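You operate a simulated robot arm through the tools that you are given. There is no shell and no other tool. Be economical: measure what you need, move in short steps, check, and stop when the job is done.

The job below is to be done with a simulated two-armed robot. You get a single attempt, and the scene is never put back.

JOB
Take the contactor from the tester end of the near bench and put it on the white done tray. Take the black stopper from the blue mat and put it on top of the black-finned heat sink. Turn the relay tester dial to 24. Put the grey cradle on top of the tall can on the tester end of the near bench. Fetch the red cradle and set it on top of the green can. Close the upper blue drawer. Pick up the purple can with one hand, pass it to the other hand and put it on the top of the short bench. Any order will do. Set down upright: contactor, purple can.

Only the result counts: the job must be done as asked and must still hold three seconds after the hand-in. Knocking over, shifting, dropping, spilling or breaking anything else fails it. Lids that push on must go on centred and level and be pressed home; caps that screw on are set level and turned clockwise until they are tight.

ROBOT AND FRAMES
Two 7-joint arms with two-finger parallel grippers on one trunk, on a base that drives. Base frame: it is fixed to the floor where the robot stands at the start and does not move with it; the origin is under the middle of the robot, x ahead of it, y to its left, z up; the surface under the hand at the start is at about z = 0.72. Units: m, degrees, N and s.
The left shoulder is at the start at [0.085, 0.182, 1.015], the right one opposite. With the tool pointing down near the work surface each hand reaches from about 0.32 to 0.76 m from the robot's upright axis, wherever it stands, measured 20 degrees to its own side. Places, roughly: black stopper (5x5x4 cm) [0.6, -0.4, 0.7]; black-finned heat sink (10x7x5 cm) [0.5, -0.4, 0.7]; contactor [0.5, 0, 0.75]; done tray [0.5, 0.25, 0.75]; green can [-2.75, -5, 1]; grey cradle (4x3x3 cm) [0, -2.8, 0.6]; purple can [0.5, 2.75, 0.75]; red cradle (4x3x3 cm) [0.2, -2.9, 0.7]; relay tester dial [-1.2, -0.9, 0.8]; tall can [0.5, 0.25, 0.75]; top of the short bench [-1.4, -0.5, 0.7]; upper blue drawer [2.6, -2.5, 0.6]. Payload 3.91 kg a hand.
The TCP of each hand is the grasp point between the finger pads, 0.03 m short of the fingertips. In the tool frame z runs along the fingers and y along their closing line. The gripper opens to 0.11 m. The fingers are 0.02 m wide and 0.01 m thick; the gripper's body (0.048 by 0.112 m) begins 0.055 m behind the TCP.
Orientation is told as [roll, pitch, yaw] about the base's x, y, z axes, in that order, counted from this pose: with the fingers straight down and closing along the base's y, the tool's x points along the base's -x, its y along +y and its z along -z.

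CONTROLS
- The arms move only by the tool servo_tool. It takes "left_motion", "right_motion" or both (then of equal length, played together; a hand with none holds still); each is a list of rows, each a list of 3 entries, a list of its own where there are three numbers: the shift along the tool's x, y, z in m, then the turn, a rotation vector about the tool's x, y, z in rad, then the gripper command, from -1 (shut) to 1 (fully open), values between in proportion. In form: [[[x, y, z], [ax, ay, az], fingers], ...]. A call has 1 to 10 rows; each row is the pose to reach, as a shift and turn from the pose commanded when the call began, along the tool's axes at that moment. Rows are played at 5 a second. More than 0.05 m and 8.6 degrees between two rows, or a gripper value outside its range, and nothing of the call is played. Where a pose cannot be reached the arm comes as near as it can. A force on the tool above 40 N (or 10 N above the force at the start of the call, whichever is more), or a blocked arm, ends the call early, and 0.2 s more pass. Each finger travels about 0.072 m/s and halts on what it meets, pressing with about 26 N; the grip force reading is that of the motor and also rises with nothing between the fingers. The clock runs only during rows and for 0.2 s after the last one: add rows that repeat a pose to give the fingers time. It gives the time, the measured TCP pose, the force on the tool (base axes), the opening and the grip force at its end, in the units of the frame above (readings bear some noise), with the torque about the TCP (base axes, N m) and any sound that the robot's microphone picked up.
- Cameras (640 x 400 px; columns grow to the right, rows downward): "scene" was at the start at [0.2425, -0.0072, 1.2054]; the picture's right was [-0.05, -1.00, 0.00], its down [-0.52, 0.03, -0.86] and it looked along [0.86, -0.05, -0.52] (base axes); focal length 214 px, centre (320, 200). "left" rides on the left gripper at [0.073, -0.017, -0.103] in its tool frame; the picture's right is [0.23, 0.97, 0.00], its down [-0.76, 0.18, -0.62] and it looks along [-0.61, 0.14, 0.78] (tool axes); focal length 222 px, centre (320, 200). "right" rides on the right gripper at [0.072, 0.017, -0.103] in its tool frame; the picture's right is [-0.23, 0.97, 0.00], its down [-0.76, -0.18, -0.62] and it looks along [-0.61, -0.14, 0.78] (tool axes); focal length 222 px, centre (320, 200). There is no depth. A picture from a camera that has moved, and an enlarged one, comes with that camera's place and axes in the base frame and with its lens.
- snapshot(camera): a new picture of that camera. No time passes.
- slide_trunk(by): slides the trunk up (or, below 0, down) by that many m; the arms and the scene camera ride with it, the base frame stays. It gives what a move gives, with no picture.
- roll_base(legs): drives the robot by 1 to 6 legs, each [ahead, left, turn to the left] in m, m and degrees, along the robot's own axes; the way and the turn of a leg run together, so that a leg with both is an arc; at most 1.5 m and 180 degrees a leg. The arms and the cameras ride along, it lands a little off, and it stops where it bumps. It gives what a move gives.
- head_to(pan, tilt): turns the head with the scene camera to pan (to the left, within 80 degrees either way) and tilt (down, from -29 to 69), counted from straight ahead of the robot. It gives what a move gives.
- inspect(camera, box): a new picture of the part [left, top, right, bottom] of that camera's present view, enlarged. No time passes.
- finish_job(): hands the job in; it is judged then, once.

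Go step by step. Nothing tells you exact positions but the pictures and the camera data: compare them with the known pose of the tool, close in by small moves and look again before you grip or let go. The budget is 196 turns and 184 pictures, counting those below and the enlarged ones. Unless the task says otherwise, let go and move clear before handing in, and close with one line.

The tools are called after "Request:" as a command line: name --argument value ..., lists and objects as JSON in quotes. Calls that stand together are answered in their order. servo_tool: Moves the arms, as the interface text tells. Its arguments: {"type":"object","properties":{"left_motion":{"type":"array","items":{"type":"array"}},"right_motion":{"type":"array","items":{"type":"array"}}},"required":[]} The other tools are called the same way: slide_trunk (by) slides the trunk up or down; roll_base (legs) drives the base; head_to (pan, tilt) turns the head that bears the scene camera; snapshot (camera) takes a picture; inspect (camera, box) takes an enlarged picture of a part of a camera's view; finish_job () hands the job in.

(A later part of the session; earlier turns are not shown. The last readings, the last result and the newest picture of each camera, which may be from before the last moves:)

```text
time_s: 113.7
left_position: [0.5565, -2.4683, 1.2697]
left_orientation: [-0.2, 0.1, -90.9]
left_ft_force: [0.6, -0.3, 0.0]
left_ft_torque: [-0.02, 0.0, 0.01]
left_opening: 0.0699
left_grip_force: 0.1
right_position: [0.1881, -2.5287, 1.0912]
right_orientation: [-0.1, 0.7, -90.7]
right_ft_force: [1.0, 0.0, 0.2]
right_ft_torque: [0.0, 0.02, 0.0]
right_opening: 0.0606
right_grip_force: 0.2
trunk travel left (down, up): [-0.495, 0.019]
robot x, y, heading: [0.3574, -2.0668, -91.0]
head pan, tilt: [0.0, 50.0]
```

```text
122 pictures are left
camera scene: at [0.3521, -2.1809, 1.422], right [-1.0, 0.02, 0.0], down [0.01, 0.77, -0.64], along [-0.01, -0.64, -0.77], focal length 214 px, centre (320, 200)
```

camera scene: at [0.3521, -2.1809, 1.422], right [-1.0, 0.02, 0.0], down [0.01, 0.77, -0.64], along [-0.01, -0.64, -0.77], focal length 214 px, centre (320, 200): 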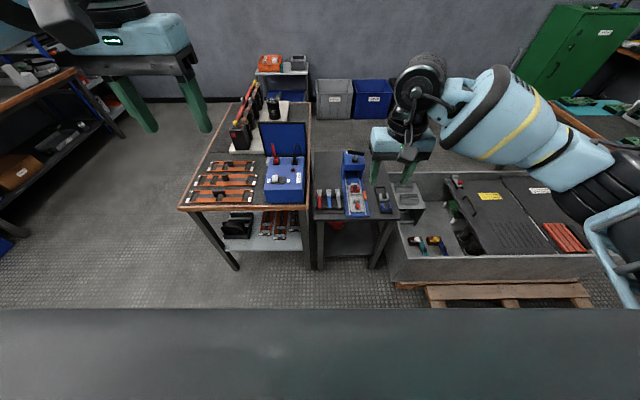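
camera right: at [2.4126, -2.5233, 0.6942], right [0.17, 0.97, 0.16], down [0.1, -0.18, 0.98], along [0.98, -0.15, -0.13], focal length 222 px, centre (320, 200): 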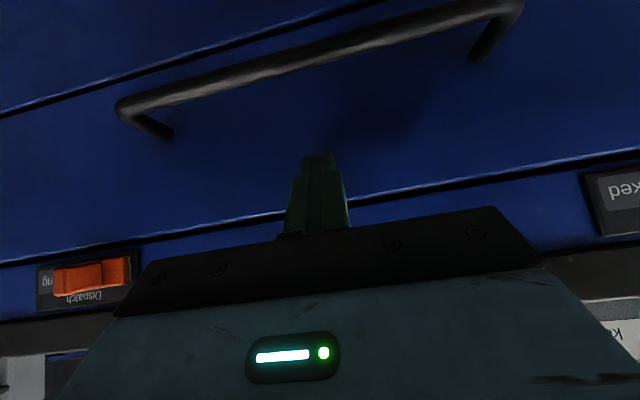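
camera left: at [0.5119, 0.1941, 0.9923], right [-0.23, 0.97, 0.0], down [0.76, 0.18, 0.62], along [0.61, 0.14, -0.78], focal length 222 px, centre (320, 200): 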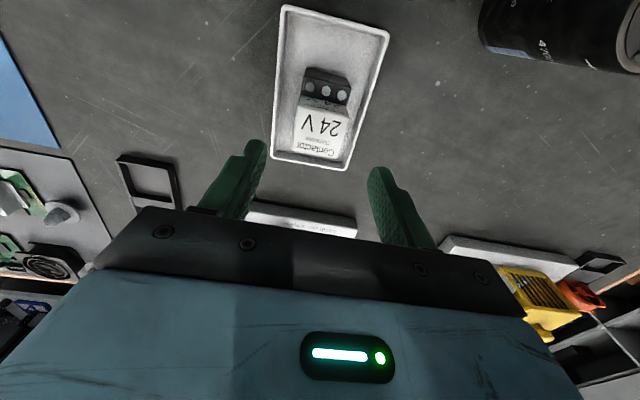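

Request:
roll_base --legs '[[0.15, 0.0, 0], [0, -0.13, 0.8]]'

Request:
slide_trunk --by -0.22

Request:
snapshot --camera "scene"

Request:
inspect --camera "scene" --box '[260, 110, 440, 250]'

Request:
snapshot --camera "right"

```text
time_s: 116.5
left_position: [0.4297, -2.6163, 1.2702]
left_orientation: [-0.1, 0.1, -90.3]
left_ft_force: [0.0, 1.0, 0.3]
left_ft_torque: [0.01, -0.02, 0.02]
left_opening: 0.0698
left_grip_force: 0.0
right_position: [0.0638, -2.6813, 1.0925]
right_orientation: [-0.1, 0.6, -89.9]
right_ft_force: [-0.2, -0.1, 0.3]
right_ft_torque: [0.02, -0.01, 0.02]
right_opening: 0.0607
right_grip_force: 0.1
trunk travel left (down, up): [-0.495, 0.019]
robot x, y, heading: [0.219, -2.2169, -89.9]
head pan, tilt: [0.0, 50.0]
```

```text
time_s: 118.8
left_position: [0.4301, -2.617, 1.0496]
left_orientation: [-0.1, 0.1, -90.4]
left_ft_force: [-0.2, 0.2, 0.1]
left_ft_torque: [0.0, 0.03, -0.01]
left_opening: 0.0701
left_grip_force: 0.1
right_position: [0.0626, -2.6814, 0.8719]
right_orientation: [-0.1, 0.5, -89.9]
right_ft_force: [-0.1, -0.5, -1.0]
right_ft_torque: [-0.01, -0.02, -0.02]
right_opening: 0.0604
right_grip_force: 0.0
trunk travel left (down, up): [-0.275, 0.239]
robot x, y, heading: [0.2234, -2.2176, -90.2]
head pan, tilt: [0.0, 50.0]
```

```text
121 pictures are left
camera scene: at [0.2216, -2.4465, 1.1776], right [-1.0, 0.0, 0.0], down [0.0, 0.77, -0.64], along [0.0, -0.64, -0.77], focal length 214 px, centre (320, 200)
```

scene: 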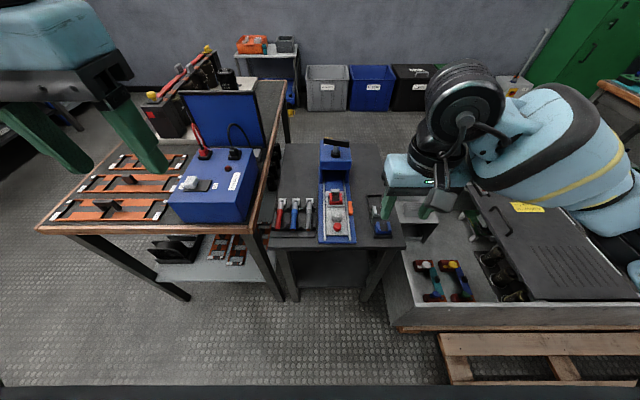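

```text
2.86 times, centred on (350, 180) of scene
camera zoom: at [0.2216, -2.4465, 1.1776], right [-1.0, 0.0, 0.0], down [0.0, 0.77, -0.64], along [0.0, -0.64, -0.77], focal length 613 px, centre (234, 257)
```

zoom: 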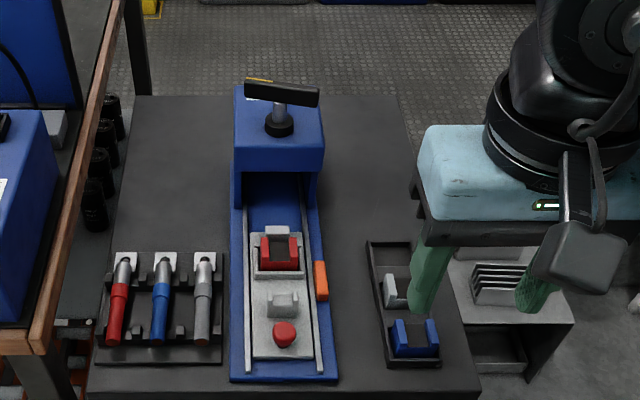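

```text
119 pictures are left
camera right: at [0.081, -2.6101, 0.976], right [0.97, -0.23, 0.0], down [-0.18, -0.77, 0.62], along [-0.14, -0.6, -0.79], focal length 222 px, centre (320, 200)
```

right: 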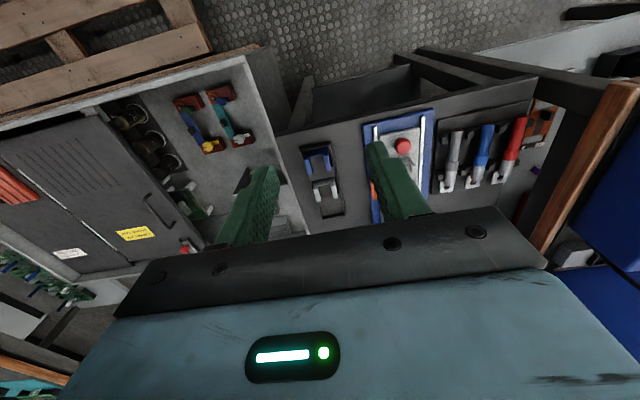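

I can see the red cradle on a blue press's slide and the grey cradle in a small black tray beside a blue one. I'll zoom in on both.

Request:
inspect --camera "scene" --box '[315, 160, 415, 245]'

Request:
inspect --camera "right" --box '[270, 90, 470, 240]'

```text
4.71 times, centred on (365, 202) of scene
camera zoom: at [0.2216, -2.4465, 1.1776], right [-1.0, 0.0, 0.0], down [0.0, 0.77, -0.64], along [0.0, -0.64, -0.77], focal length 1009 px, centre (108, 188)
```

zoom: 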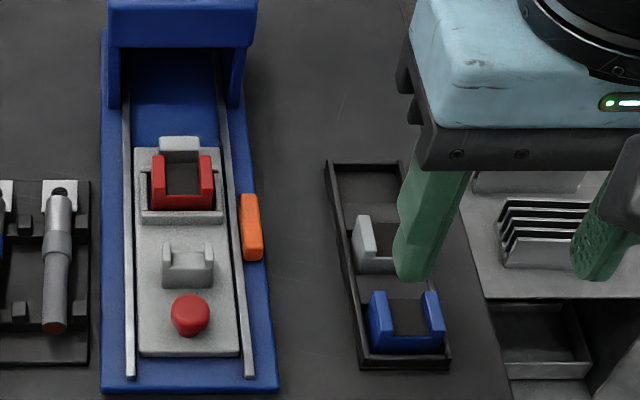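

```text
2.67 times, centred on (370, 165) of right
camera zoom: at [0.081, -2.6101, 0.976], right [0.97, -0.23, 0.0], down [-0.18, -0.77, 0.62], along [-0.14, -0.6, -0.79], focal length 592 px, centre (187, 293)
```

zoom: 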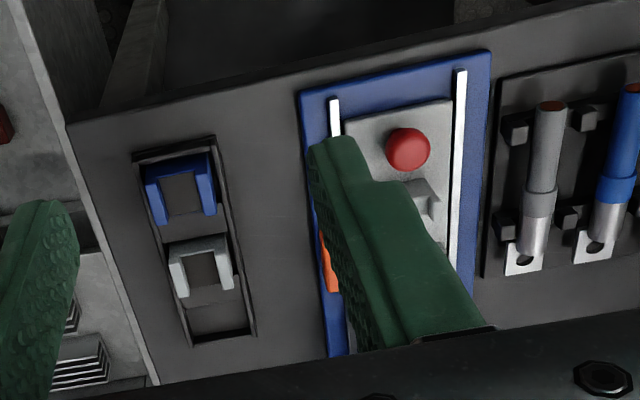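

Grey cradle is about [0.035,-2.846], top near 0.65, and the red one is about [0.174,-2.858]. I'll move the right hand above the grey cradle.

Request:
servo_tool --right_motion '[[[-0.033, -0.0055, 0.02], [0, 0, 0], 0.3], [[-0.066, -0.011, 0.04], [0, 0, 0], 0.3], [[-0.099, -0.0166, 0.06], [0, 0, 0], 0.3], [[-0.132, -0.022, 0.085], [0, 0, 0], 0.3], [[-0.165, -0.0276, 0.11], [0, 0, 0], 0.3], [[-0.165, -0.0276, 0.145], [0, 0, 0], 0.3], [[-0.165, -0.0276, 0.145], [0, 0, 0], 0.3]]'

Request:
inspect --camera "right" --box '[220, 80, 420, 220]'

Request:
inspect --camera "scene" --box '[315, 120, 435, 250]'

```text
time_s: 120.4
left_position: [0.4293, -2.6157, 1.0484]
left_orientation: [-0.1, 0.1, -90.2]
left_ft_force: [0.8, 0.0, 0.9]
left_ft_torque: [0.03, -0.01, -0.04]
left_opening: 0.0697
left_grip_force: 0.1
right_position: [0.035, -2.8445, 0.7252]
right_orientation: [-0.1, 0.5, -89.9]
right_ft_force: [0.3, 0.7, 0.4]
right_ft_torque: [0.01, 0.01, 0.0]
right_opening: 0.0715
right_grip_force: 0.1
trunk travel left (down, up): [-0.275, 0.239]
robot x, y, heading: [0.2243, -2.216, -90.1]
head pan, tilt: [0.0, 50.0]
```

```text
2.86 times, centred on (320, 150) of right
camera zoom: at [0.0535, -2.7738, 0.8303], right [0.97, -0.23, 0.0], down [-0.18, -0.77, 0.62], along [-0.14, -0.6, -0.79], focal length 635 px, centre (320, 343)
```

zoom: 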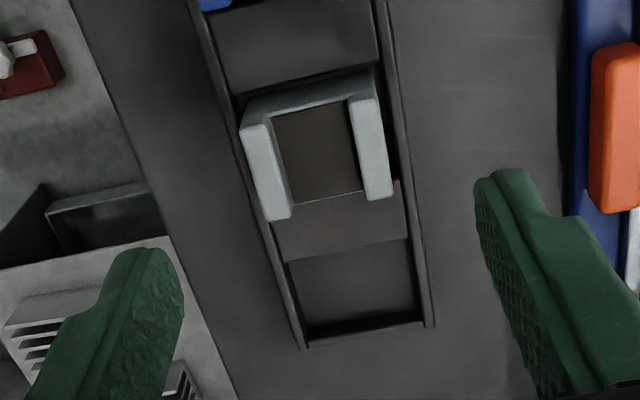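

```text
3.08 times, centred on (375, 185) of scene
camera zoom: at [0.2217, -2.4466, 1.1776], right [-1.0, 0.0, 0.0], down [0.0, 0.77, -0.64], along [0.0, -0.64, -0.77], focal length 660 px, centre (151, 246)
```

zoom: 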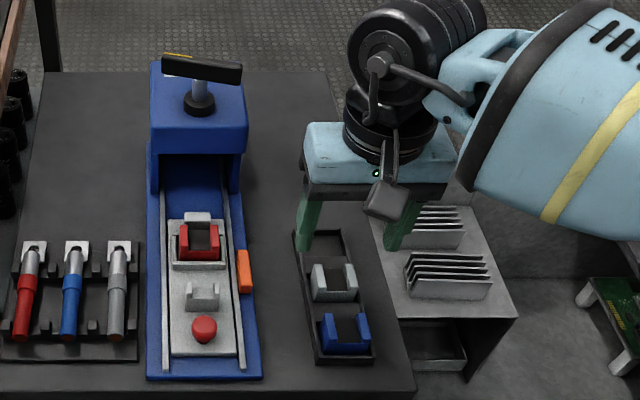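

The right hand is well aligned. I'll go down and grip the grey cradle by its upper walls.

Request:
servo_tool --right_motion '[[[0, 0.002, 0.02], [0, 0, 0], 0.3], [[0, 0.002, 0.04], [0, 0, 0], 0.3], [[0, 0.002, 0.055], [0, 0, 0], 0.3], [[0, 0.002, 0.06], [0, 0, 0], 0.3], [[0, 0.002, 0.06], [0, 0, 0], -1], [[0, 0.002, 0.06], [0, 0, 0], -1], [[0, 0.002, 0.06], [0, 0, 0], -1], [[0, 0.002, 0.06], [0, 0, 0], -1]]'

Request:
inspect --camera "right" --box '[220, 80, 420, 220]'

```text
time_s: 122.2
left_position: [0.43, -2.6163, 1.0487]
left_orientation: [0.0, 0.0, -90.1]
left_ft_force: [0.5, -0.8, -0.1]
left_ft_torque: [0.02, -0.01, -0.01]
left_opening: 0.0698
left_grip_force: 0.0
right_position: [0.0357, -2.8453, 0.6653]
right_orientation: [0.0, 0.6, -89.7]
right_ft_force: [-1.0, -0.1, 0.4]
right_ft_torque: [-0.06, 0.08, 0.0]
right_opening: 0.0399
right_grip_force: 25.9
trunk travel left (down, up): [-0.275, 0.239]
robot x, y, heading: [0.2212, -2.2201, -89.8]
head pan, tilt: [0.0, 50.0]
```

```text
2.86 times, centred on (320, 150) of right
camera zoom: at [0.0553, -2.7734, 0.7694], right [0.97, -0.23, 0.0], down [-0.18, -0.77, 0.62], along [-0.14, -0.6, -0.79], focal length 635 px, centre (320, 343)
```

zoom: 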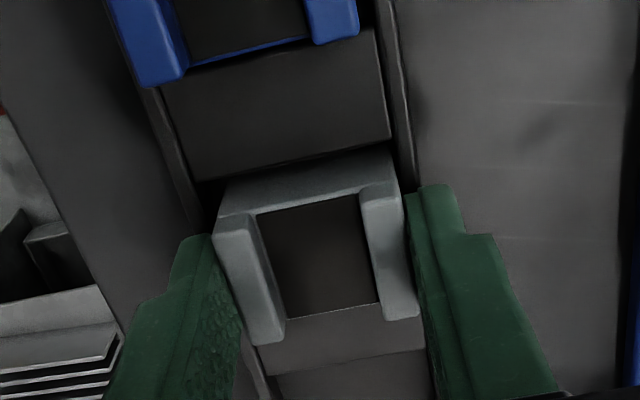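

Grey cradle is held. I'll lift and retract it while the left hand moves above the red cradle.

Request:
servo_tool --right_motion '[[[0, 0, -0.045], [0, 0, 0], -1], [[0, 0, -0.09], [0, 0, 0], -1], [[0, 0, -0.135], [0, 0, 0], -1], [[0, 0, -0.18], [0, 0, 0], -1], [[0.04, -0.02, -0.2], [0, 0, 0], -1], [[0.08, -0.04, -0.21], [0, 0, 0], -1], [[0.12, -0.06, -0.22], [0, 0, 0], -1], [[0.14, -0.08, -0.22], [0, 0, 0], -1], [[0.14, -0.08, -0.22], [0, 0, 0], -1], [[0.14, -0.08, -0.22], [0, 0, 0], -1]]' --left_motion '[[[0, -0.04, 0.01], [0, 0, 0], 0.27], [[0, -0.085, 0.02], [0, 0, 0], 0.27], [[-0.02, -0.128, 0.03], [0, 0, 0], 0.27], [[-0.05, -0.16, 0.05], [0, 0, 0], 0.27], [[-0.08, -0.19, 0.075], [0, 0, 0], 0.27], [[-0.11, -0.22, 0.1], [0, 0, 0], 0.27], [[-0.145, -0.245, 0.125], [0, 0, 0], 0.27], [[-0.18, -0.256, 0.15], [0, 0, 0], 0.27], [[-0.215, -0.256, 0.18], [0, 0, 0], 0.27], [[-0.241, -0.256, 0.22], [0, 0, 0], 0.27]]'

Request:
snapshot --camera "left"

Request:
snapshot --camera "scene"

```text
time_s: 124.4
left_position: [0.1704, -2.8566, 0.8279]
left_orientation: [0.0, 0.1, -90.5]
left_ft_force: [0.8, -0.8, 0.7]
left_ft_torque: [0.03, 0.02, -0.03]
left_opening: 0.0699
left_grip_force: 0.0
right_position: [-0.0435, -2.707, 0.8853]
right_orientation: [0.0, 0.6, -90.0]
right_ft_force: [-0.4, 0.9, -1.2]
right_ft_torque: [0.03, -0.01, 0.04]
right_opening: 0.0397
right_grip_force: 25.9
trunk travel left (down, up): [-0.275, 0.239]
robot x, y, heading: [0.2184, -2.2163, -90.1]
head pan, tilt: [0.0, 50.0]
```

```text
113 pictures are left
camera left: at [0.1534, -2.784, 0.93], right [0.98, 0.22, 0.0], down [0.17, -0.76, 0.62], along [0.14, -0.61, -0.78], focal length 222 px, centre (320, 200)
```

left: 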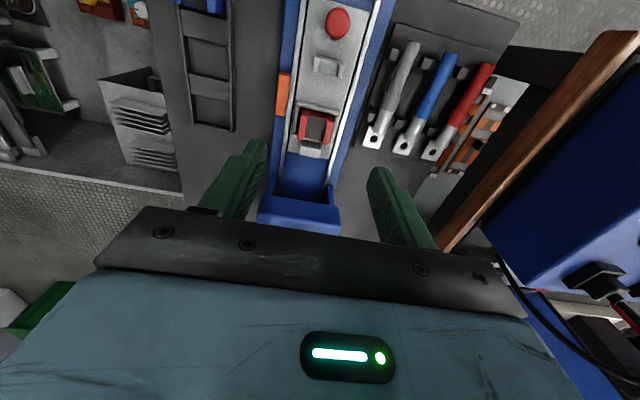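

```text
112 pictures are left
camera scene: at [0.2207, -2.447, 1.1775], right [-1.0, 0.0, 0.0], down [0.0, 0.77, -0.64], along [0.0, -0.64, -0.77], focal length 214 px, centre (320, 200)
```

scene: 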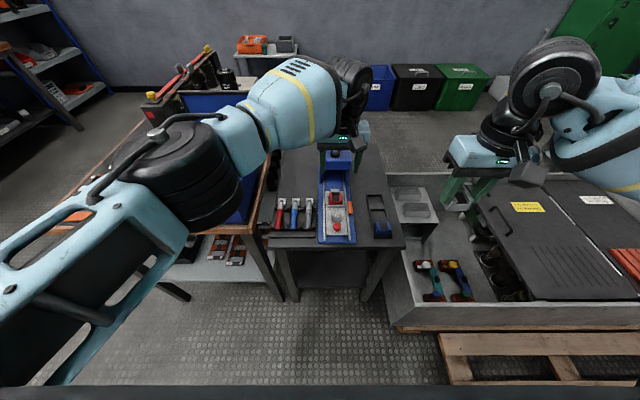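

Request:
inspect --camera "left" --box '[250, 60, 390, 210]'

Request:
inspect --camera "scene" --box '[300, 130, 380, 250]'

Request:
snapshot --camera "right"

```text
2.67 times, centred on (320, 135) of left
camera zoom: at [0.1534, -2.784, 0.93], right [0.98, 0.22, 0.0], down [0.17, -0.76, 0.62], along [0.14, -0.61, -0.78], focal length 592 px, centre (320, 373)
```

zoom: 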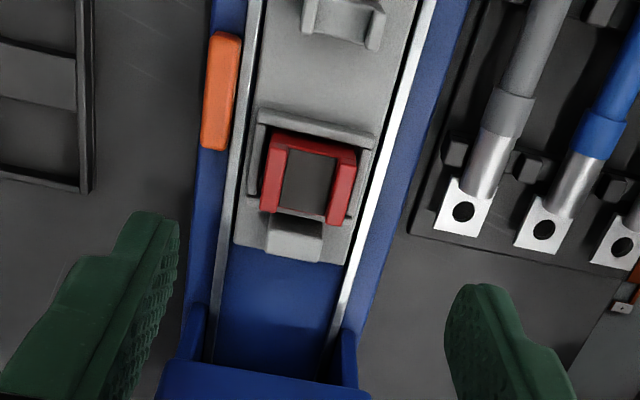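

```text
3.33 times, centred on (340, 190) of scene
camera zoom: at [0.2207, -2.447, 1.1775], right [-1.0, 0.0, 0.0], down [0.0, 0.77, -0.64], along [0.0, -0.64, -0.77], focal length 715 px, centre (253, 233)
```

zoom: 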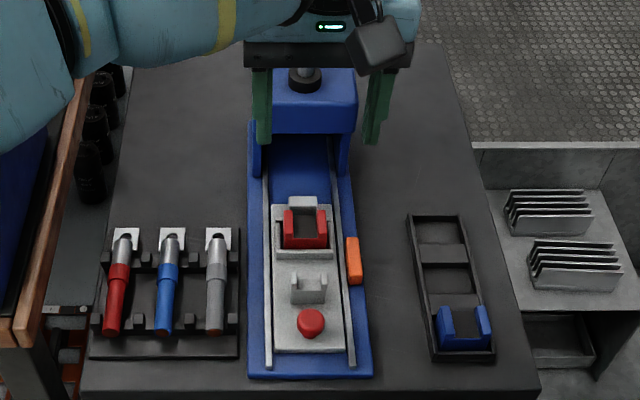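

```text
109 pictures are left
camera right: at [-0.0256, -2.6362, 0.9905], right [0.97, -0.23, 0.0], down [-0.18, -0.77, 0.62], along [-0.14, -0.6, -0.79], focal length 222 px, centre (320, 200)
```

right: 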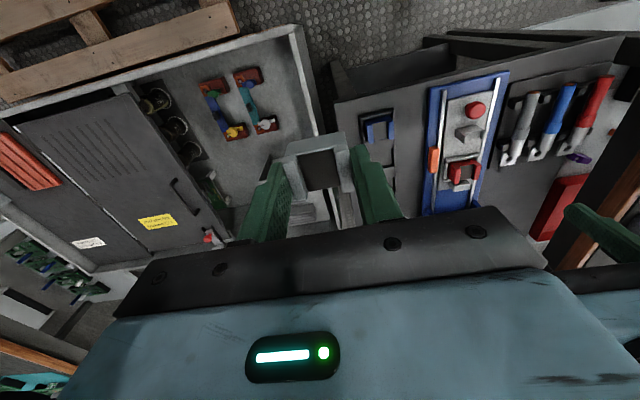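

The three views put the red cradle's top at about [0.171,-2.882,0.66]. The left hand goes down to just above it.

Request:
servo_tool --left_motion '[[[-0.025, 0.0, 0.02], [0, 0, 0], 0.27], [[-0.025, 0.0, 0.06], [0, 0, 0], 0.27], [[-0.025, 0.0, 0.1], [0, 0, 0], 0.27], [[-0.025, 0.0, 0.1], [0, 0, 0], 0.27]]'

Request:
inspect --camera "left" --box '[220, 80, 420, 220]'

Request:
inspect --camera "scene" --box '[300, 140, 380, 220]'

```text
time_s: 125.6
left_position: [0.2539, -2.8963, 0.7348]
left_orientation: [0.4, 0.2, -84.6]
left_ft_force: [0.5, 0.1, 0.3]
left_ft_torque: [0.06, -0.01, 0.0]
left_opening: 0.0698
left_grip_force: 0.1
left hand out of reach, approached as far as the arm can: row 1, 2, 3, 4
right_position: [-0.0419, -2.7071, 0.8868]
right_orientation: [-0.1, 0.6, -90.0]
right_ft_force: [0.5, -0.1, -2.4]
right_ft_torque: [-0.02, -0.02, 0.0]
right_opening: 0.0395
right_grip_force: 25.6
trunk travel left (down, up): [-0.275, 0.239]
robot x, y, heading: [0.2228, -2.2163, -90.1]
head pan, tilt: [0.0, 50.0]
stopped in row 4 (left hand): the arm was blocked; the commanded pose is now the measured one
```

```text
2.86 times, centred on (320, 150) of left
camera zoom: at [0.229, -2.8262, 0.8374], right [0.95, 0.32, 0.01], down [0.24, -0.74, 0.62], along [0.21, -0.59, -0.78], focal length 635 px, centre (320, 343)
```

zoom: 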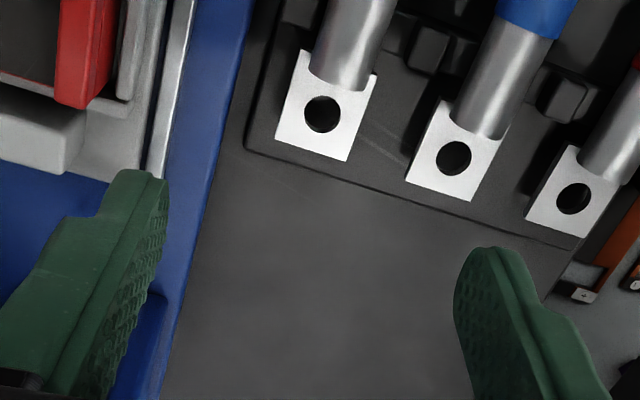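

```text
5.00 times, centred on (340, 180) of scene
camera zoom: at [0.2216, -2.4469, 1.1775], right [-1.0, 0.0, 0.0], down [0.0, 0.77, -0.64], along [0.0, -0.64, -0.77], focal length 1072 px, centre (220, 300)
```

zoom: 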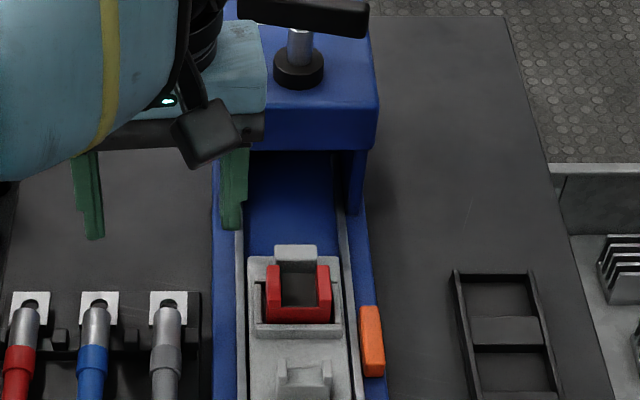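

The arm ran out of reach and drifted sideways. I'll lift it, then move the base closer and lower the trunk.

Request:
servo_tool --left_motion '[[[0, 0, -0.04], [0, 0, 0], 0.27], [[0, 0, -0.08], [0, 0, 0], 0.27], [[0.03, 0, -0.11], [0, 0, 0.05], 0.27], [[0.07, 0, -0.13], [0, 0, 0.095], 0.27], [[0.11, -0.02, -0.15], [0, 0, 0.095], 0.27], [[0.13, -0.04, -0.16], [0, 0, 0.095], 0.27]]'

Request:
snapshot --camera "scene"

```text
time_s: 127.0
left_position: [0.2991, -2.9088, 0.8929]
left_orientation: [-0.2, 1.7, -80.3]
left_ft_force: [0.2, -0.8, 0.4]
left_ft_torque: [0.0, 0.01, -0.02]
left_opening: 0.0697
left_grip_force: 0.0
left hand out of reach, approached as far as the arm can: row 1, 2, 3, 4, 5, 6
right_position: [-0.0416, -2.7085, 0.8857]
right_orientation: [-0.1, 0.6, -90.0]
right_ft_force: [0.0, 0.0, -2.6]
right_ft_torque: [-0.03, 0.0, 0.01]
right_opening: 0.0397
right_grip_force: 26.3
trunk travel left (down, up): [-0.275, 0.239]
robot x, y, heading: [0.2206, -2.2151, -90.1]
head pan, tilt: [0.0, 50.0]
stopped in row 6 (left hand): the arm was blocked; the commanded pose is now the measured one
```

```text
106 pictures are left
camera scene: at [0.2215, -2.4472, 1.1774], right [-1.0, 0.0, 0.0], down [0.0, 0.77, -0.64], along [0.0, -0.64, -0.77], focal length 214 px, centre (320, 200)
```

scene: 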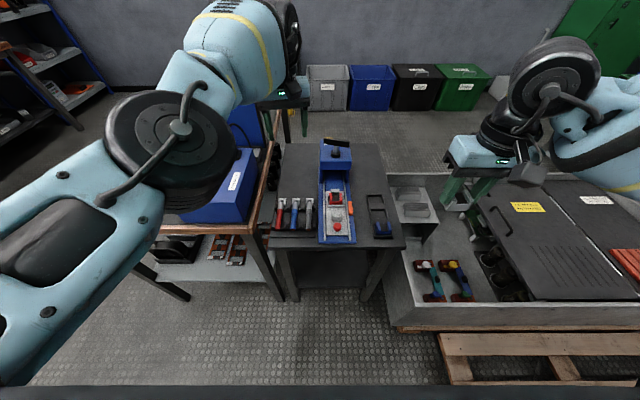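

The left arm is stuck, possibly at a joint limit or against the box lid. I'll raise the trunk to free everything vertically and look.

Request:
slide_trunk --by 0.2

Request:
snapshot --camera "scene"

Request:
head_to --pan 35 --tilt 50

Request:
snapshot --camera "scene"

```text
time_s: 129.2
left_position: [0.2975, -2.868, 1.2946]
left_orientation: [-3.5, -16.3, -80.2]
left_ft_force: [-0.5, 0.7, -0.3]
left_ft_torque: [0.01, 0.01, 0.0]
left_opening: 0.07
left_grip_force: 0.2
right_position: [-0.0427, -2.7072, 1.0854]
right_orientation: [0.0, 0.7, -89.9]
right_ft_force: [-0.8, 0.4, -2.0]
right_ft_torque: [0.0, 0.02, 0.0]
right_opening: 0.0397
right_grip_force: 26.6
trunk travel left (down, up): [-0.475, 0.039]
robot x, y, heading: [0.221, -2.2159, -90.0]
head pan, tilt: [0.0, 50.0]
```

```text
105 pictures are left
camera scene: at [0.2218, -2.3565, 1.3984], right [-1.0, 0.0, 0.0], down [0.0, 0.77, -0.64], along [0.0, -0.64, -0.77], focal length 214 px, centre (320, 200)
```

scene: 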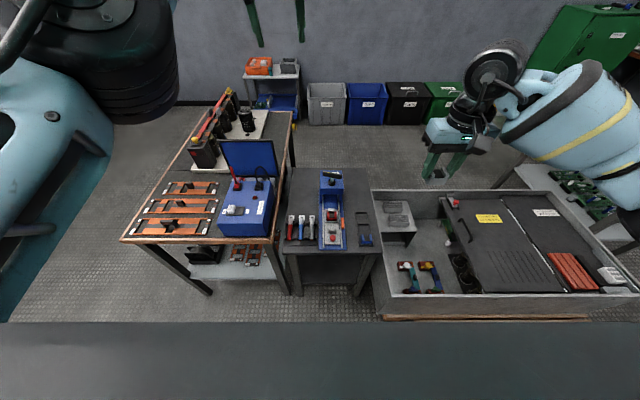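

```text
time_s: 130.2
left_position: [0.2964, -2.8677, 1.2964]
left_orientation: [-3.5, -16.4, -80.1]
left_ft_force: [-0.2, 0.2, 0.2]
left_ft_torque: [0.05, 0.0, -0.01]
left_opening: 0.0696
left_grip_force: 0.1
right_position: [-0.0424, -2.7084, 1.0862]
right_orientation: [-0.2, 0.5, -89.9]
right_ft_force: [-0.2, -0.6, -2.8]
right_ft_torque: [0.02, 0.03, -0.03]
right_opening: 0.0399
right_grip_force: 25.6
trunk travel left (down, up): [-0.475, 0.039]
robot x, y, heading: [0.2226, -2.2167, -90.0]
head pan, tilt: [35.0, 50.0]
```

```text
104 pictures are left
camera scene: at [0.2659, -2.3421, 1.3987], right [-0.82, -0.57, 0.0], down [-0.44, 0.63, -0.64], along [0.37, -0.53, -0.77], focal length 214 px, centre (320, 200)
```

scene: 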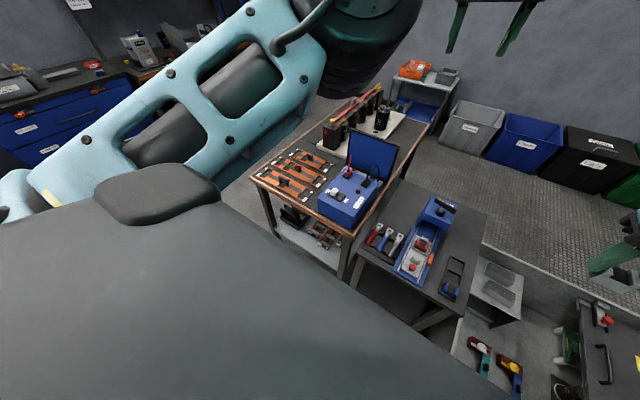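

The left arm sprang free with nothing disturbed. I'll bring the left hand back to a neutral pose near the shoulder before re-approaching.

Request:
servo_tool --left_motion '[[[0.032, 0.024, -0.005], [-0.009, 0.041, 0.025], 0.27], [[0.064, 0.048, -0.01], [-0.018, 0.082, 0.05], 0.27], [[0.096, 0.072, -0.015], [-0.026, 0.123, 0.075], 0.27], [[0.128, 0.096, -0.02], [-0.035, 0.163, 0.1], 0.27], [[0.16, 0.12, -0.025], [-0.044, 0.204, 0.125], 0.27], [[0.192, 0.144, -0.03], [-0.053, 0.245, 0.15], 0.27], [[0.224, 0.169, -0.035], [-0.061, 0.286, 0.173], 0.27]]'

Request:
head_to --pan 0 --tilt 50

Request:
snapshot --camera "scene"

```text
time_s: 131.8
left_position: [0.4302, -2.6194, 1.2577]
left_orientation: [1.5, -0.2, -90.4]
left_ft_force: [-0.5, 0.0, -0.2]
left_ft_torque: [-0.03, 0.01, -0.06]
left_opening: 0.0698
left_grip_force: 0.1
right_position: [-0.0411, -2.7073, 1.0882]
right_orientation: [-0.2, 0.6, -89.9]
right_ft_force: [0.3, -0.1, -2.2]
right_ft_torque: [0.0, 0.02, -0.01]
right_opening: 0.0396
right_grip_force: 25.7
trunk travel left (down, up): [-0.475, 0.039]
robot x, y, heading: [0.2214, -2.2161, -90.2]
head pan, tilt: [35.0, 50.0]
```

```text
time_s: 132.8
left_position: [0.4296, -2.6207, 1.2586]
left_orientation: [1.5, -0.1, -90.3]
left_ft_force: [0.5, -1.0, 0.0]
left_ft_torque: [-0.01, -0.01, -0.05]
left_opening: 0.0697
left_grip_force: 0.1
right_position: [-0.0421, -2.7081, 1.0866]
right_orientation: [-0.1, 0.7, -89.9]
right_ft_force: [-0.2, 0.9, -1.5]
right_ft_torque: [0.01, -0.01, 0.01]
right_opening: 0.0396
right_grip_force: 26.2
trunk travel left (down, up): [-0.475, 0.039]
robot x, y, heading: [0.2194, -2.2165, -89.9]
head pan, tilt: [0.0, 50.0]
```

```text
103 pictures are left
camera scene: at [0.222, -2.3558, 1.3987], right [-1.0, 0.0, 0.0], down [0.0, 0.77, -0.64], along [0.0, -0.64, -0.77], focal length 214 px, centre (320, 200)
```

scene: 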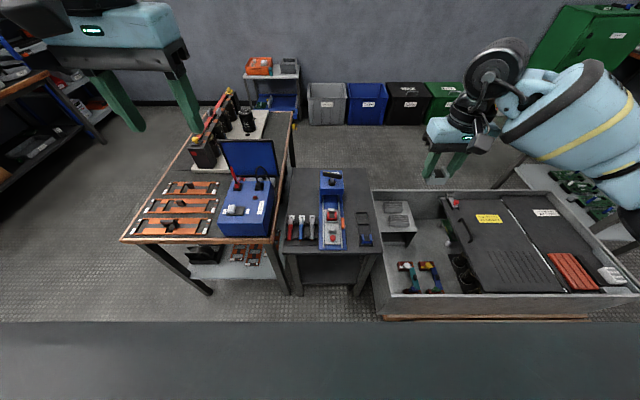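

All intact. The red cradle lies on my right of centre, so I'll step ahead a little and turn right 12° to put it on the left hand's side, then lower the trunk.

Request:
roll_base --legs '[[0.06, 0, 0], [0, 0, -12]]'

Request:
slide_trunk --by -0.25

Request:
snapshot --camera "scene"

```text
time_s: 134.5
left_position: [0.3395, -2.7149, 1.2581]
left_orientation: [1.6, -0.1, -102.4]
left_ft_force: [0.9, -0.3, -0.1]
left_ft_torque: [0.01, 0.01, 0.01]
left_opening: 0.0697
left_grip_force: 0.0
right_position: [-0.1393, -2.7005, 1.0866]
right_orientation: [-0.1, 0.6, -102.0]
right_ft_force: [-0.9, 0.4, -1.2]
right_ft_torque: [-0.01, 0.01, 0.03]
right_opening: 0.0397
right_grip_force: 25.7
trunk travel left (down, up): [-0.475, 0.039]
robot x, y, heading: [0.2211, -2.2762, -102.2]
head pan, tilt: [0.0, 50.0]
```

```text
time_s: 137.1
left_position: [0.3398, -2.7144, 1.008]
left_orientation: [1.7, -0.1, -102.6]
left_ft_force: [0.1, 0.3, 0.5]
left_ft_torque: [0.0, 0.02, -0.01]
left_opening: 0.0701
left_grip_force: 0.0
right_position: [-0.1402, -2.7009, 0.8379]
right_orientation: [0.0, 0.5, -102.0]
right_ft_force: [-0.6, 0.1, -3.1]
right_ft_torque: [-0.01, -0.01, -0.02]
right_opening: 0.0398
right_grip_force: 26.1
trunk travel left (down, up): [-0.225, 0.289]
robot x, y, heading: [0.224, -2.2734, -102.3]
head pan, tilt: [0.0, 50.0]
```

```text
102 pictures are left
camera scene: at [0.1703, -2.5154, 1.1255], right [-0.98, 0.21, 0.0], down [0.16, 0.75, -0.64], along [-0.14, -0.63, -0.77], focal length 214 px, centre (320, 200)
```

scene: 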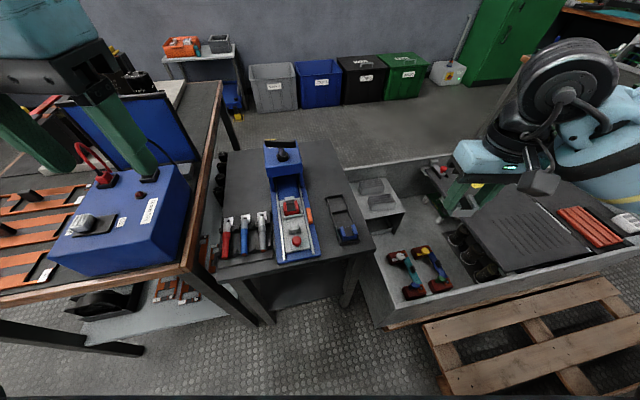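

Now I'll move the left hand above the red cradle again, squaring its yaw.

Request:
servo_tool --left_motion '[[[-0.025, -0.016, 0.015], [0.004, 0, -0.027], 0.27], [[-0.05, -0.032, 0.035], [0.007, 0, -0.054], 0.27], [[-0.075, -0.048, 0.06], [0.01, 0, -0.081], 0.27], [[-0.1, -0.064, 0.085], [0.014, 0, -0.108], 0.27], [[-0.125, -0.08, 0.115], [0.018, 0, -0.135], 0.27], [[-0.15, -0.096, 0.145], [0.021, 0, -0.162], 0.27], [[-0.175, -0.112, 0.175], [0.025, 0, -0.189], 0.27], [[-0.2008, -0.128, 0.208], [0.028, 0, -0.216], 0.27], [[-0.2008, -0.128, 0.208], [0.028, 0, -0.216], 0.27]]'

Request:
inspect --camera "left" --box '[220, 60, 420, 200]'

Request:
inspect --camera "scene" --box '[230, 130, 370, 270]'

```text
time_s: 139.1
left_position: [0.1764, -2.8877, 0.8003]
left_orientation: [-0.2, -0.2, -90.1]
left_ft_force: [-0.4, -0.3, -0.2]
left_ft_torque: [-0.03, 0.01, 0.0]
left_opening: 0.0703
left_grip_force: 0.0
right_position: [-0.1399, -2.7004, 0.8363]
right_orientation: [-0.1, 0.7, -102.0]
right_ft_force: [0.0, 0.9, -2.0]
right_ft_torque: [0.0, 0.04, -0.01]
right_opening: 0.0399
right_grip_force: 26.2
trunk travel left (down, up): [-0.225, 0.289]
robot x, y, heading: [0.2229, -2.2723, -101.9]
head pan, tilt: [0.0, 50.0]
```

```text
2.86 times, centred on (320, 130) of left
camera zoom: at [0.1592, -2.8144, 0.9023], right [0.97, 0.22, 0.0], down [0.18, -0.76, 0.63], along [0.14, -0.61, -0.78], focal length 635 px, centre (320, 400)
```

zoom: 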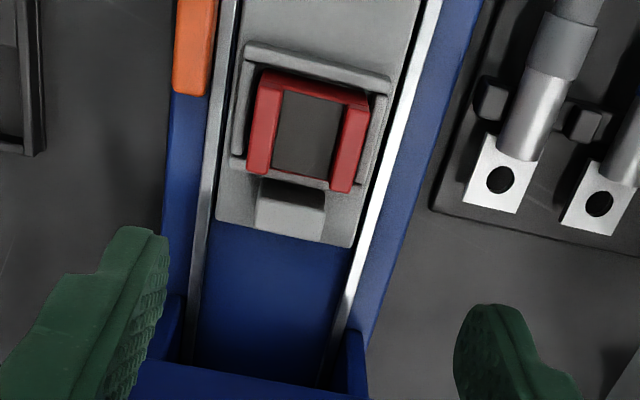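

```text
2.86 times, centred on (300, 200) of scene
camera zoom: at [0.1704, -2.5154, 1.1255], right [-0.98, 0.21, 0.0], down [0.16, 0.75, -0.64], along [-0.14, -0.63, -0.77], focal length 613 px, centre (377, 200)
```

zoom: 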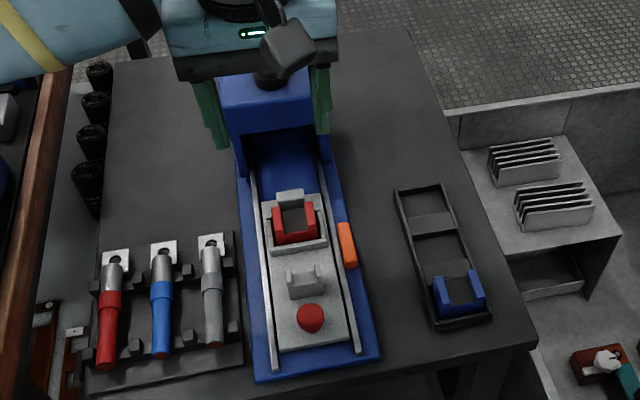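

The left hand is in reach and the red cradle sits at about [0.170,-2.881,0.667]. I'll lower close and check height.

Request:
servo_tool --left_motion '[[[0.0067, -0.0069, 0.03], [0, 0, 0], 0.27], [[0.0067, -0.0069, 0.06], [0, 0, 0], 0.27], [[0.0067, -0.0069, 0.09], [0, 0, 0], 0.27], [[0.0067, -0.0069, 0.105], [0, 0, 0], 0.27], [[0.0067, -0.0069, 0.105], [0, 0, 0], 0.27]]'

Request:
inspect --camera "left" --box '[220, 80, 420, 220]'

Request:
inspect --camera "scene" --box '[260, 160, 330, 230]'

```text
time_s: 140.3
left_position: [0.1707, -2.8785, 0.6931]
left_orientation: [0.0, -0.4, -90.1]
left_ft_force: [-0.1, 0.8, 0.7]
left_ft_torque: [-0.02, 0.01, -0.02]
left_opening: 0.0699
left_grip_force: 0.1
right_position: [-0.1385, -2.7, 0.8376]
right_orientation: [0.0, 0.6, -102.0]
right_ft_force: [0.2, -0.4, -2.3]
right_ft_torque: [0.04, 0.02, 0.0]
right_opening: 0.0395
right_grip_force: 26.3
trunk travel left (down, up): [-0.225, 0.289]
robot x, y, heading: [0.2225, -2.2774, -102.1]
head pan, tilt: [0.0, 50.0]
```

```text
2.86 times, centred on (320, 150) of left
camera zoom: at [0.1535, -2.8054, 0.7958], right [0.97, 0.22, 0.0], down [0.18, -0.76, 0.63], along [0.14, -0.61, -0.78], focal length 635 px, centre (320, 343)
```

zoom: 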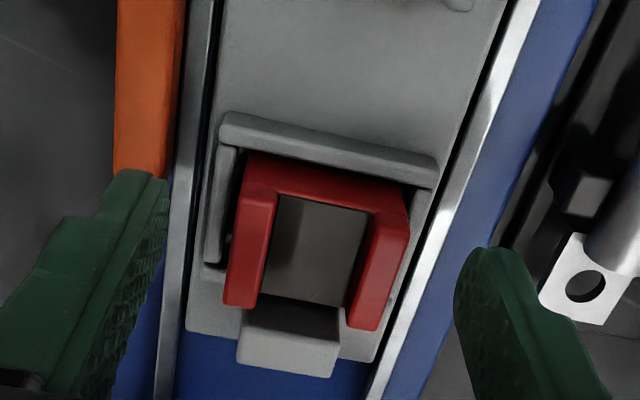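

```text
5.71 times, centred on (295, 195) of scene
camera zoom: at [0.1702, -2.5156, 1.1255], right [-0.98, 0.21, 0.0], down [0.16, 0.75, -0.64], along [-0.14, -0.63, -0.77], focal length 1226 px, centre (463, 229)
```

zoom: 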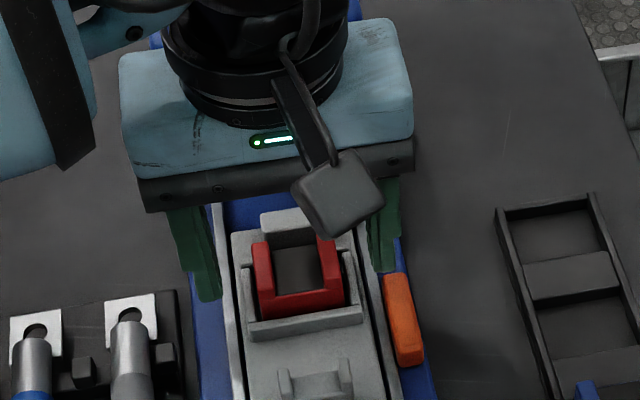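

The fingertips already straddle the cradle top, but an orange latch is close to one finger. I'll narrow the opening, drop 6 mm, then close.

Request:
servo_tool --left_motion '[[[0, -0.001, 0], [0, 0, 0], 0.02], [[0, -0.001, 0], [0, 0, 0], 0.02], [[0, -0.001, 0.003], [0, 0, 0], 0.02], [[0, -0.001, 0.006], [0, 0, 0], 0.02], [[0, -0.001, 0.006], [0, 0, 0], -1], [[0, -0.001, 0.006], [0, 0, 0], -1], [[0, -0.001, 0.006], [0, 0, 0], -1]]'

Request:
inspect --camera "left" --box '[220, 80, 420, 220]'

```text
time_s: 141.9
left_position: [0.1687, -2.8778, 0.6862]
left_orientation: [-0.1, -0.3, -90.2]
left_ft_force: [-0.1, -0.9, 1.2]
left_ft_torque: [-0.04, -0.07, -0.04]
left_opening: 0.0396
left_grip_force: 25.9
right_position: [-0.1393, -2.7003, 0.8367]
right_orientation: [-0.2, 0.6, -101.9]
right_ft_force: [0.2, -0.5, -2.5]
right_ft_torque: [0.0, -0.02, -0.04]
right_opening: 0.0397
right_grip_force: 25.5
trunk travel left (down, up): [-0.225, 0.289]
robot x, y, heading: [0.2243, -2.2751, -102.4]
head pan, tilt: [0.0, 50.0]
```

```text
2.86 times, centred on (320, 150) of left
camera zoom: at [0.1517, -2.8056, 0.7896], right [0.97, 0.22, 0.0], down [0.18, -0.76, 0.63], along [0.14, -0.61, -0.78], focal length 635 px, centre (320, 343)
```

zoom: 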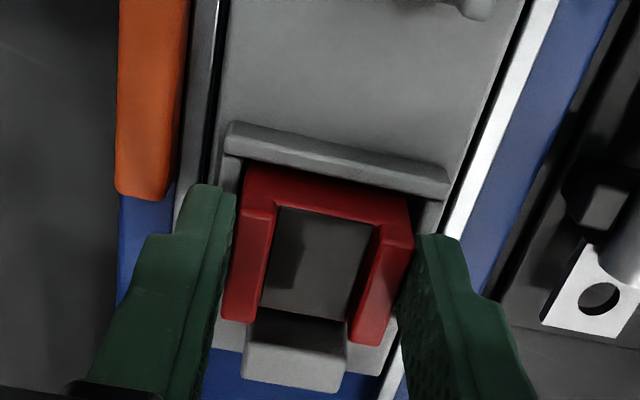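

Gripped at 4 cm. I'll lift slowly and check the force.

Request:
servo_tool --left_motion '[[[0, 0, -0.005], [0, 0, 0], -1], [[0, 0, -0.012], [0, 0, 0], -1], [[0, 0, -0.03], [0, 0, 0], -1], [[0, 0, -0.06], [0, 0, 0], -1]]'

Request:
snapshot --camera "left"

Request:
inspect --camera "scene" --box '[230, 130, 370, 270]'

```text
time_s: 142.9
left_position: [0.1705, -2.8775, 0.7455]
left_orientation: [0.0, -0.3, -90.2]
left_ft_force: [-0.3, 0.9, -2.3]
left_ft_torque: [0.01, 0.0, 0.01]
left_opening: 0.0397
left_grip_force: 25.8
right_position: [-0.1403, -2.7005, 0.8372]
right_orientation: [-0.1, 0.6, -102.0]
right_ft_force: [-0.2, 0.1, -1.6]
right_ft_torque: [0.04, 0.0, -0.02]
right_opening: 0.0397
right_grip_force: 25.7
trunk travel left (down, up): [-0.225, 0.289]
robot x, y, heading: [0.2234, -2.2767, -102.2]
head pan, tilt: [0.0, 50.0]
```

```text
96 pictures are left
camera left: at [0.1527, -2.8039, 0.8476], right [0.97, 0.22, 0.0], down [0.18, -0.76, 0.63], along [0.14, -0.61, -0.78], focal length 222 px, centre (320, 200)
```

left: 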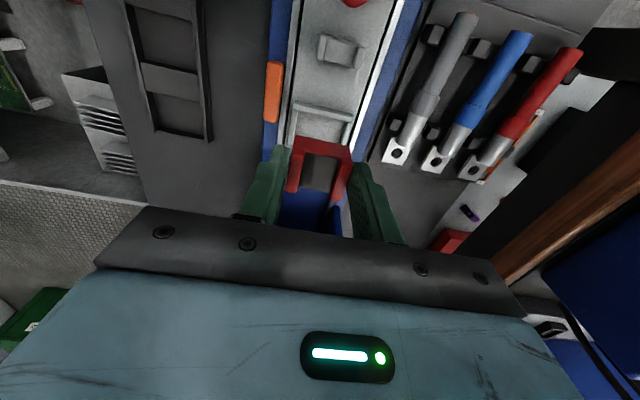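

```text
2.86 times, centred on (300, 200) of scene
camera zoom: at [0.1702, -2.5155, 1.1255], right [-0.98, 0.21, 0.0], down [0.16, 0.75, -0.64], along [-0.14, -0.63, -0.77], focal length 613 px, centre (377, 200)
```

zoom: 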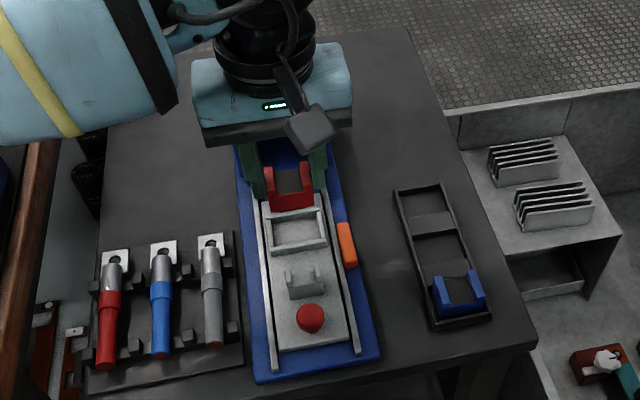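

The red cradle is free. I'll retract the left hand, raise the trunk and back out.

Request:
servo_tool --left_motion '[[[0, 0, -0.04], [0, 0, 0], -1], [[0.005, 0.0, -0.085], [0, 0, 0], -1], [[0.02, 0.0, -0.13], [0, 0, 0], -1], [[0.04, 0.02, -0.165], [0, 0, 0], -1], [[0.065, 0.04, -0.195], [0, 0, 0], -1], [[0.09, 0.06, -0.22], [0, 0, 0], -1], [[0.12, 0.08, -0.235], [0, 0, 0], -1], [[0.15, 0.1, -0.245], [0, 0, 0], -1], [[0.175, 0.125, -0.25], [0, 0, 0], -1], [[0.175, 0.125, -0.25], [0, 0, 0], -1]]'

Request:
slide_trunk --by 0.25

Request:
roll_base --legs '[[0, 0, 12.5], [-0.27, 0.12, 0]]'

Request:
snapshot --camera "left"

```text
time_s: 145.1
left_position: [0.2965, -2.7014, 0.9952]
left_orientation: [0.1, -0.3, -90.1]
left_ft_force: [-1.1, -0.8, -2.3]
left_ft_torque: [0.03, 0.0, 0.0]
left_opening: 0.0399
left_grip_force: 25.9
right_position: [-0.1405, -2.7007, 0.8366]
right_orientation: [-0.1, 0.6, -102.0]
right_ft_force: [-0.2, -0.6, -2.5]
right_ft_torque: [-0.01, -0.03, -0.01]
right_opening: 0.0396
right_grip_force: 26.2
trunk travel left (down, up): [-0.225, 0.289]
robot x, y, heading: [0.2179, -2.2758, -102.3]
head pan, tilt: [0.0, 50.0]
```

```text
time_s: 147.7
left_position: [0.2949, -2.703, 1.2445]
left_orientation: [0.0, -0.2, -90.2]
left_ft_force: [-0.2, 1.2, -1.8]
left_ft_torque: [0.03, 0.02, -0.01]
left_opening: 0.0398
left_grip_force: 26.5
right_position: [-0.1399, -2.7011, 1.0861]
right_orientation: [0.0, 0.7, -102.0]
right_ft_force: [0.5, -0.3, -2.1]
right_ft_torque: [0.0, 0.0, -0.01]
right_opening: 0.04
right_grip_force: 25.9
trunk travel left (down, up): [-0.475, 0.039]
robot x, y, heading: [0.2217, -2.2738, -102.3]
head pan, tilt: [0.0, 50.0]
```

```text
time_s: 150.5
left_position: [0.5006, -2.4024, 1.2452]
left_orientation: [0.1, -0.4, -77.9]
left_ft_force: [0.1, 1.0, -2.1]
left_ft_torque: [0.03, -0.01, -0.04]
left_opening: 0.0398
left_grip_force: 26.1
right_position: [0.0755, -2.4942, 1.0862]
right_orientation: [-0.2, 0.6, -89.7]
right_ft_force: [0.4, 0.3, -2.2]
right_ft_torque: [-0.01, 0.02, 0.02]
right_opening: 0.0397
right_grip_force: 26.1
trunk travel left (down, up): [-0.475, 0.039]
robot x, y, heading: [0.3345, -1.9993, -89.9]
head pan, tilt: [0.0, 50.0]
```

```text
94 pictures are left
camera left: at [0.4683, -2.3351, 1.3478], right [0.9, 0.43, 0.0], down [0.33, -0.7, 0.63], along [0.27, -0.57, -0.78], focal length 222 px, centre (320, 200)
```

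left: 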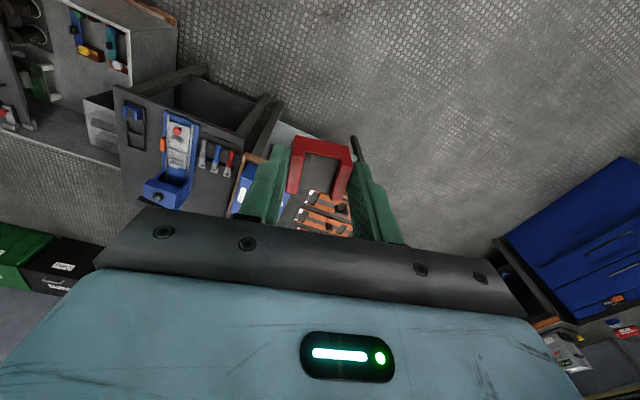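

Both cradles are held. I'll go back through the gap and over to the near bench's tall can.

Request:
roll_base --legs '[[0, 0, 38], [-0.95, 0, 0]]'

Request:
roll_base --legs '[[0, 0, 52]]'

Request:
head_to --pan 60 --tilt 35

Request:
snapshot --camera "scene"

```text
time_s: 157.3
left_position: [0.1238, -1.4654, 1.2446]
left_orientation: [0.0, -0.4, -40.1]
left_ft_force: [0.9, 0.2, -2.3]
left_ft_torque: [0.01, 0.02, -0.02]
left_opening: 0.0396
left_grip_force: 26.2
right_position: [-0.1572, -1.7968, 1.0869]
right_orientation: [-0.1, 0.7, -52.1]
right_ft_force: [0.3, 0.2, -2.2]
right_ft_torque: [-0.01, 0.03, -0.01]
right_opening: 0.0394
right_grip_force: 26.4
trunk travel left (down, up): [-0.475, 0.039]
robot x, y, heading: [-0.2476, -1.2468, -52.4]
head pan, tilt: [0.0, 50.0]
```

```text
time_s: 160.0
left_position: [0.1497, -1.0803, 1.245]
left_orientation: [-0.1, -0.3, 12.5]
left_ft_force: [0.3, 0.0, -2.8]
left_ft_torque: [0.0, -0.02, -0.01]
left_opening: 0.0398
left_grip_force: 25.5
right_position: [0.245, -1.505, 1.0871]
right_orientation: [-0.1, 0.6, 0.6]
right_ft_force: [-0.6, 0.0, -2.2]
right_ft_torque: [0.0, 0.02, -0.02]
right_opening: 0.0397
right_grip_force: 26.0
trunk travel left (down, up): [-0.475, 0.039]
robot x, y, heading: [-0.2522, -1.2475, 0.5]
head pan, tilt: [0.0, 50.0]
```

```text
time_s: 161.3
left_position: [0.1512, -1.0806, 1.2438]
left_orientation: [0.0, -0.2, 12.5]
left_ft_force: [0.5, -0.2, -2.2]
left_ft_torque: [-0.02, 0.0, -0.03]
left_opening: 0.0396
left_grip_force: 25.6
right_position: [0.2445, -1.5061, 1.0853]
right_orientation: [-0.1, 0.5, 0.6]
right_ft_force: [1.2, 0.4, -2.3]
right_ft_torque: [-0.02, 0.01, -0.02]
right_opening: 0.0398
right_grip_force: 26.1
trunk travel left (down, up): [-0.475, 0.039]
robot x, y, heading: [-0.2525, -1.2447, 0.3]
head pan, tilt: [60.0, 35.0]
```

```text
93 pictures are left
camera scene: at [-0.1446, -1.1713, 1.4204], right [0.87, -0.49, 0.0], down [-0.28, -0.5, -0.82], along [0.4, 0.71, -0.57], focal length 214 px, centre (320, 200)
```

scene: 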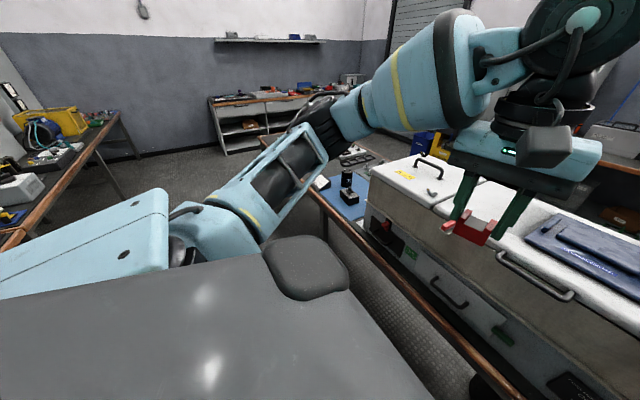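

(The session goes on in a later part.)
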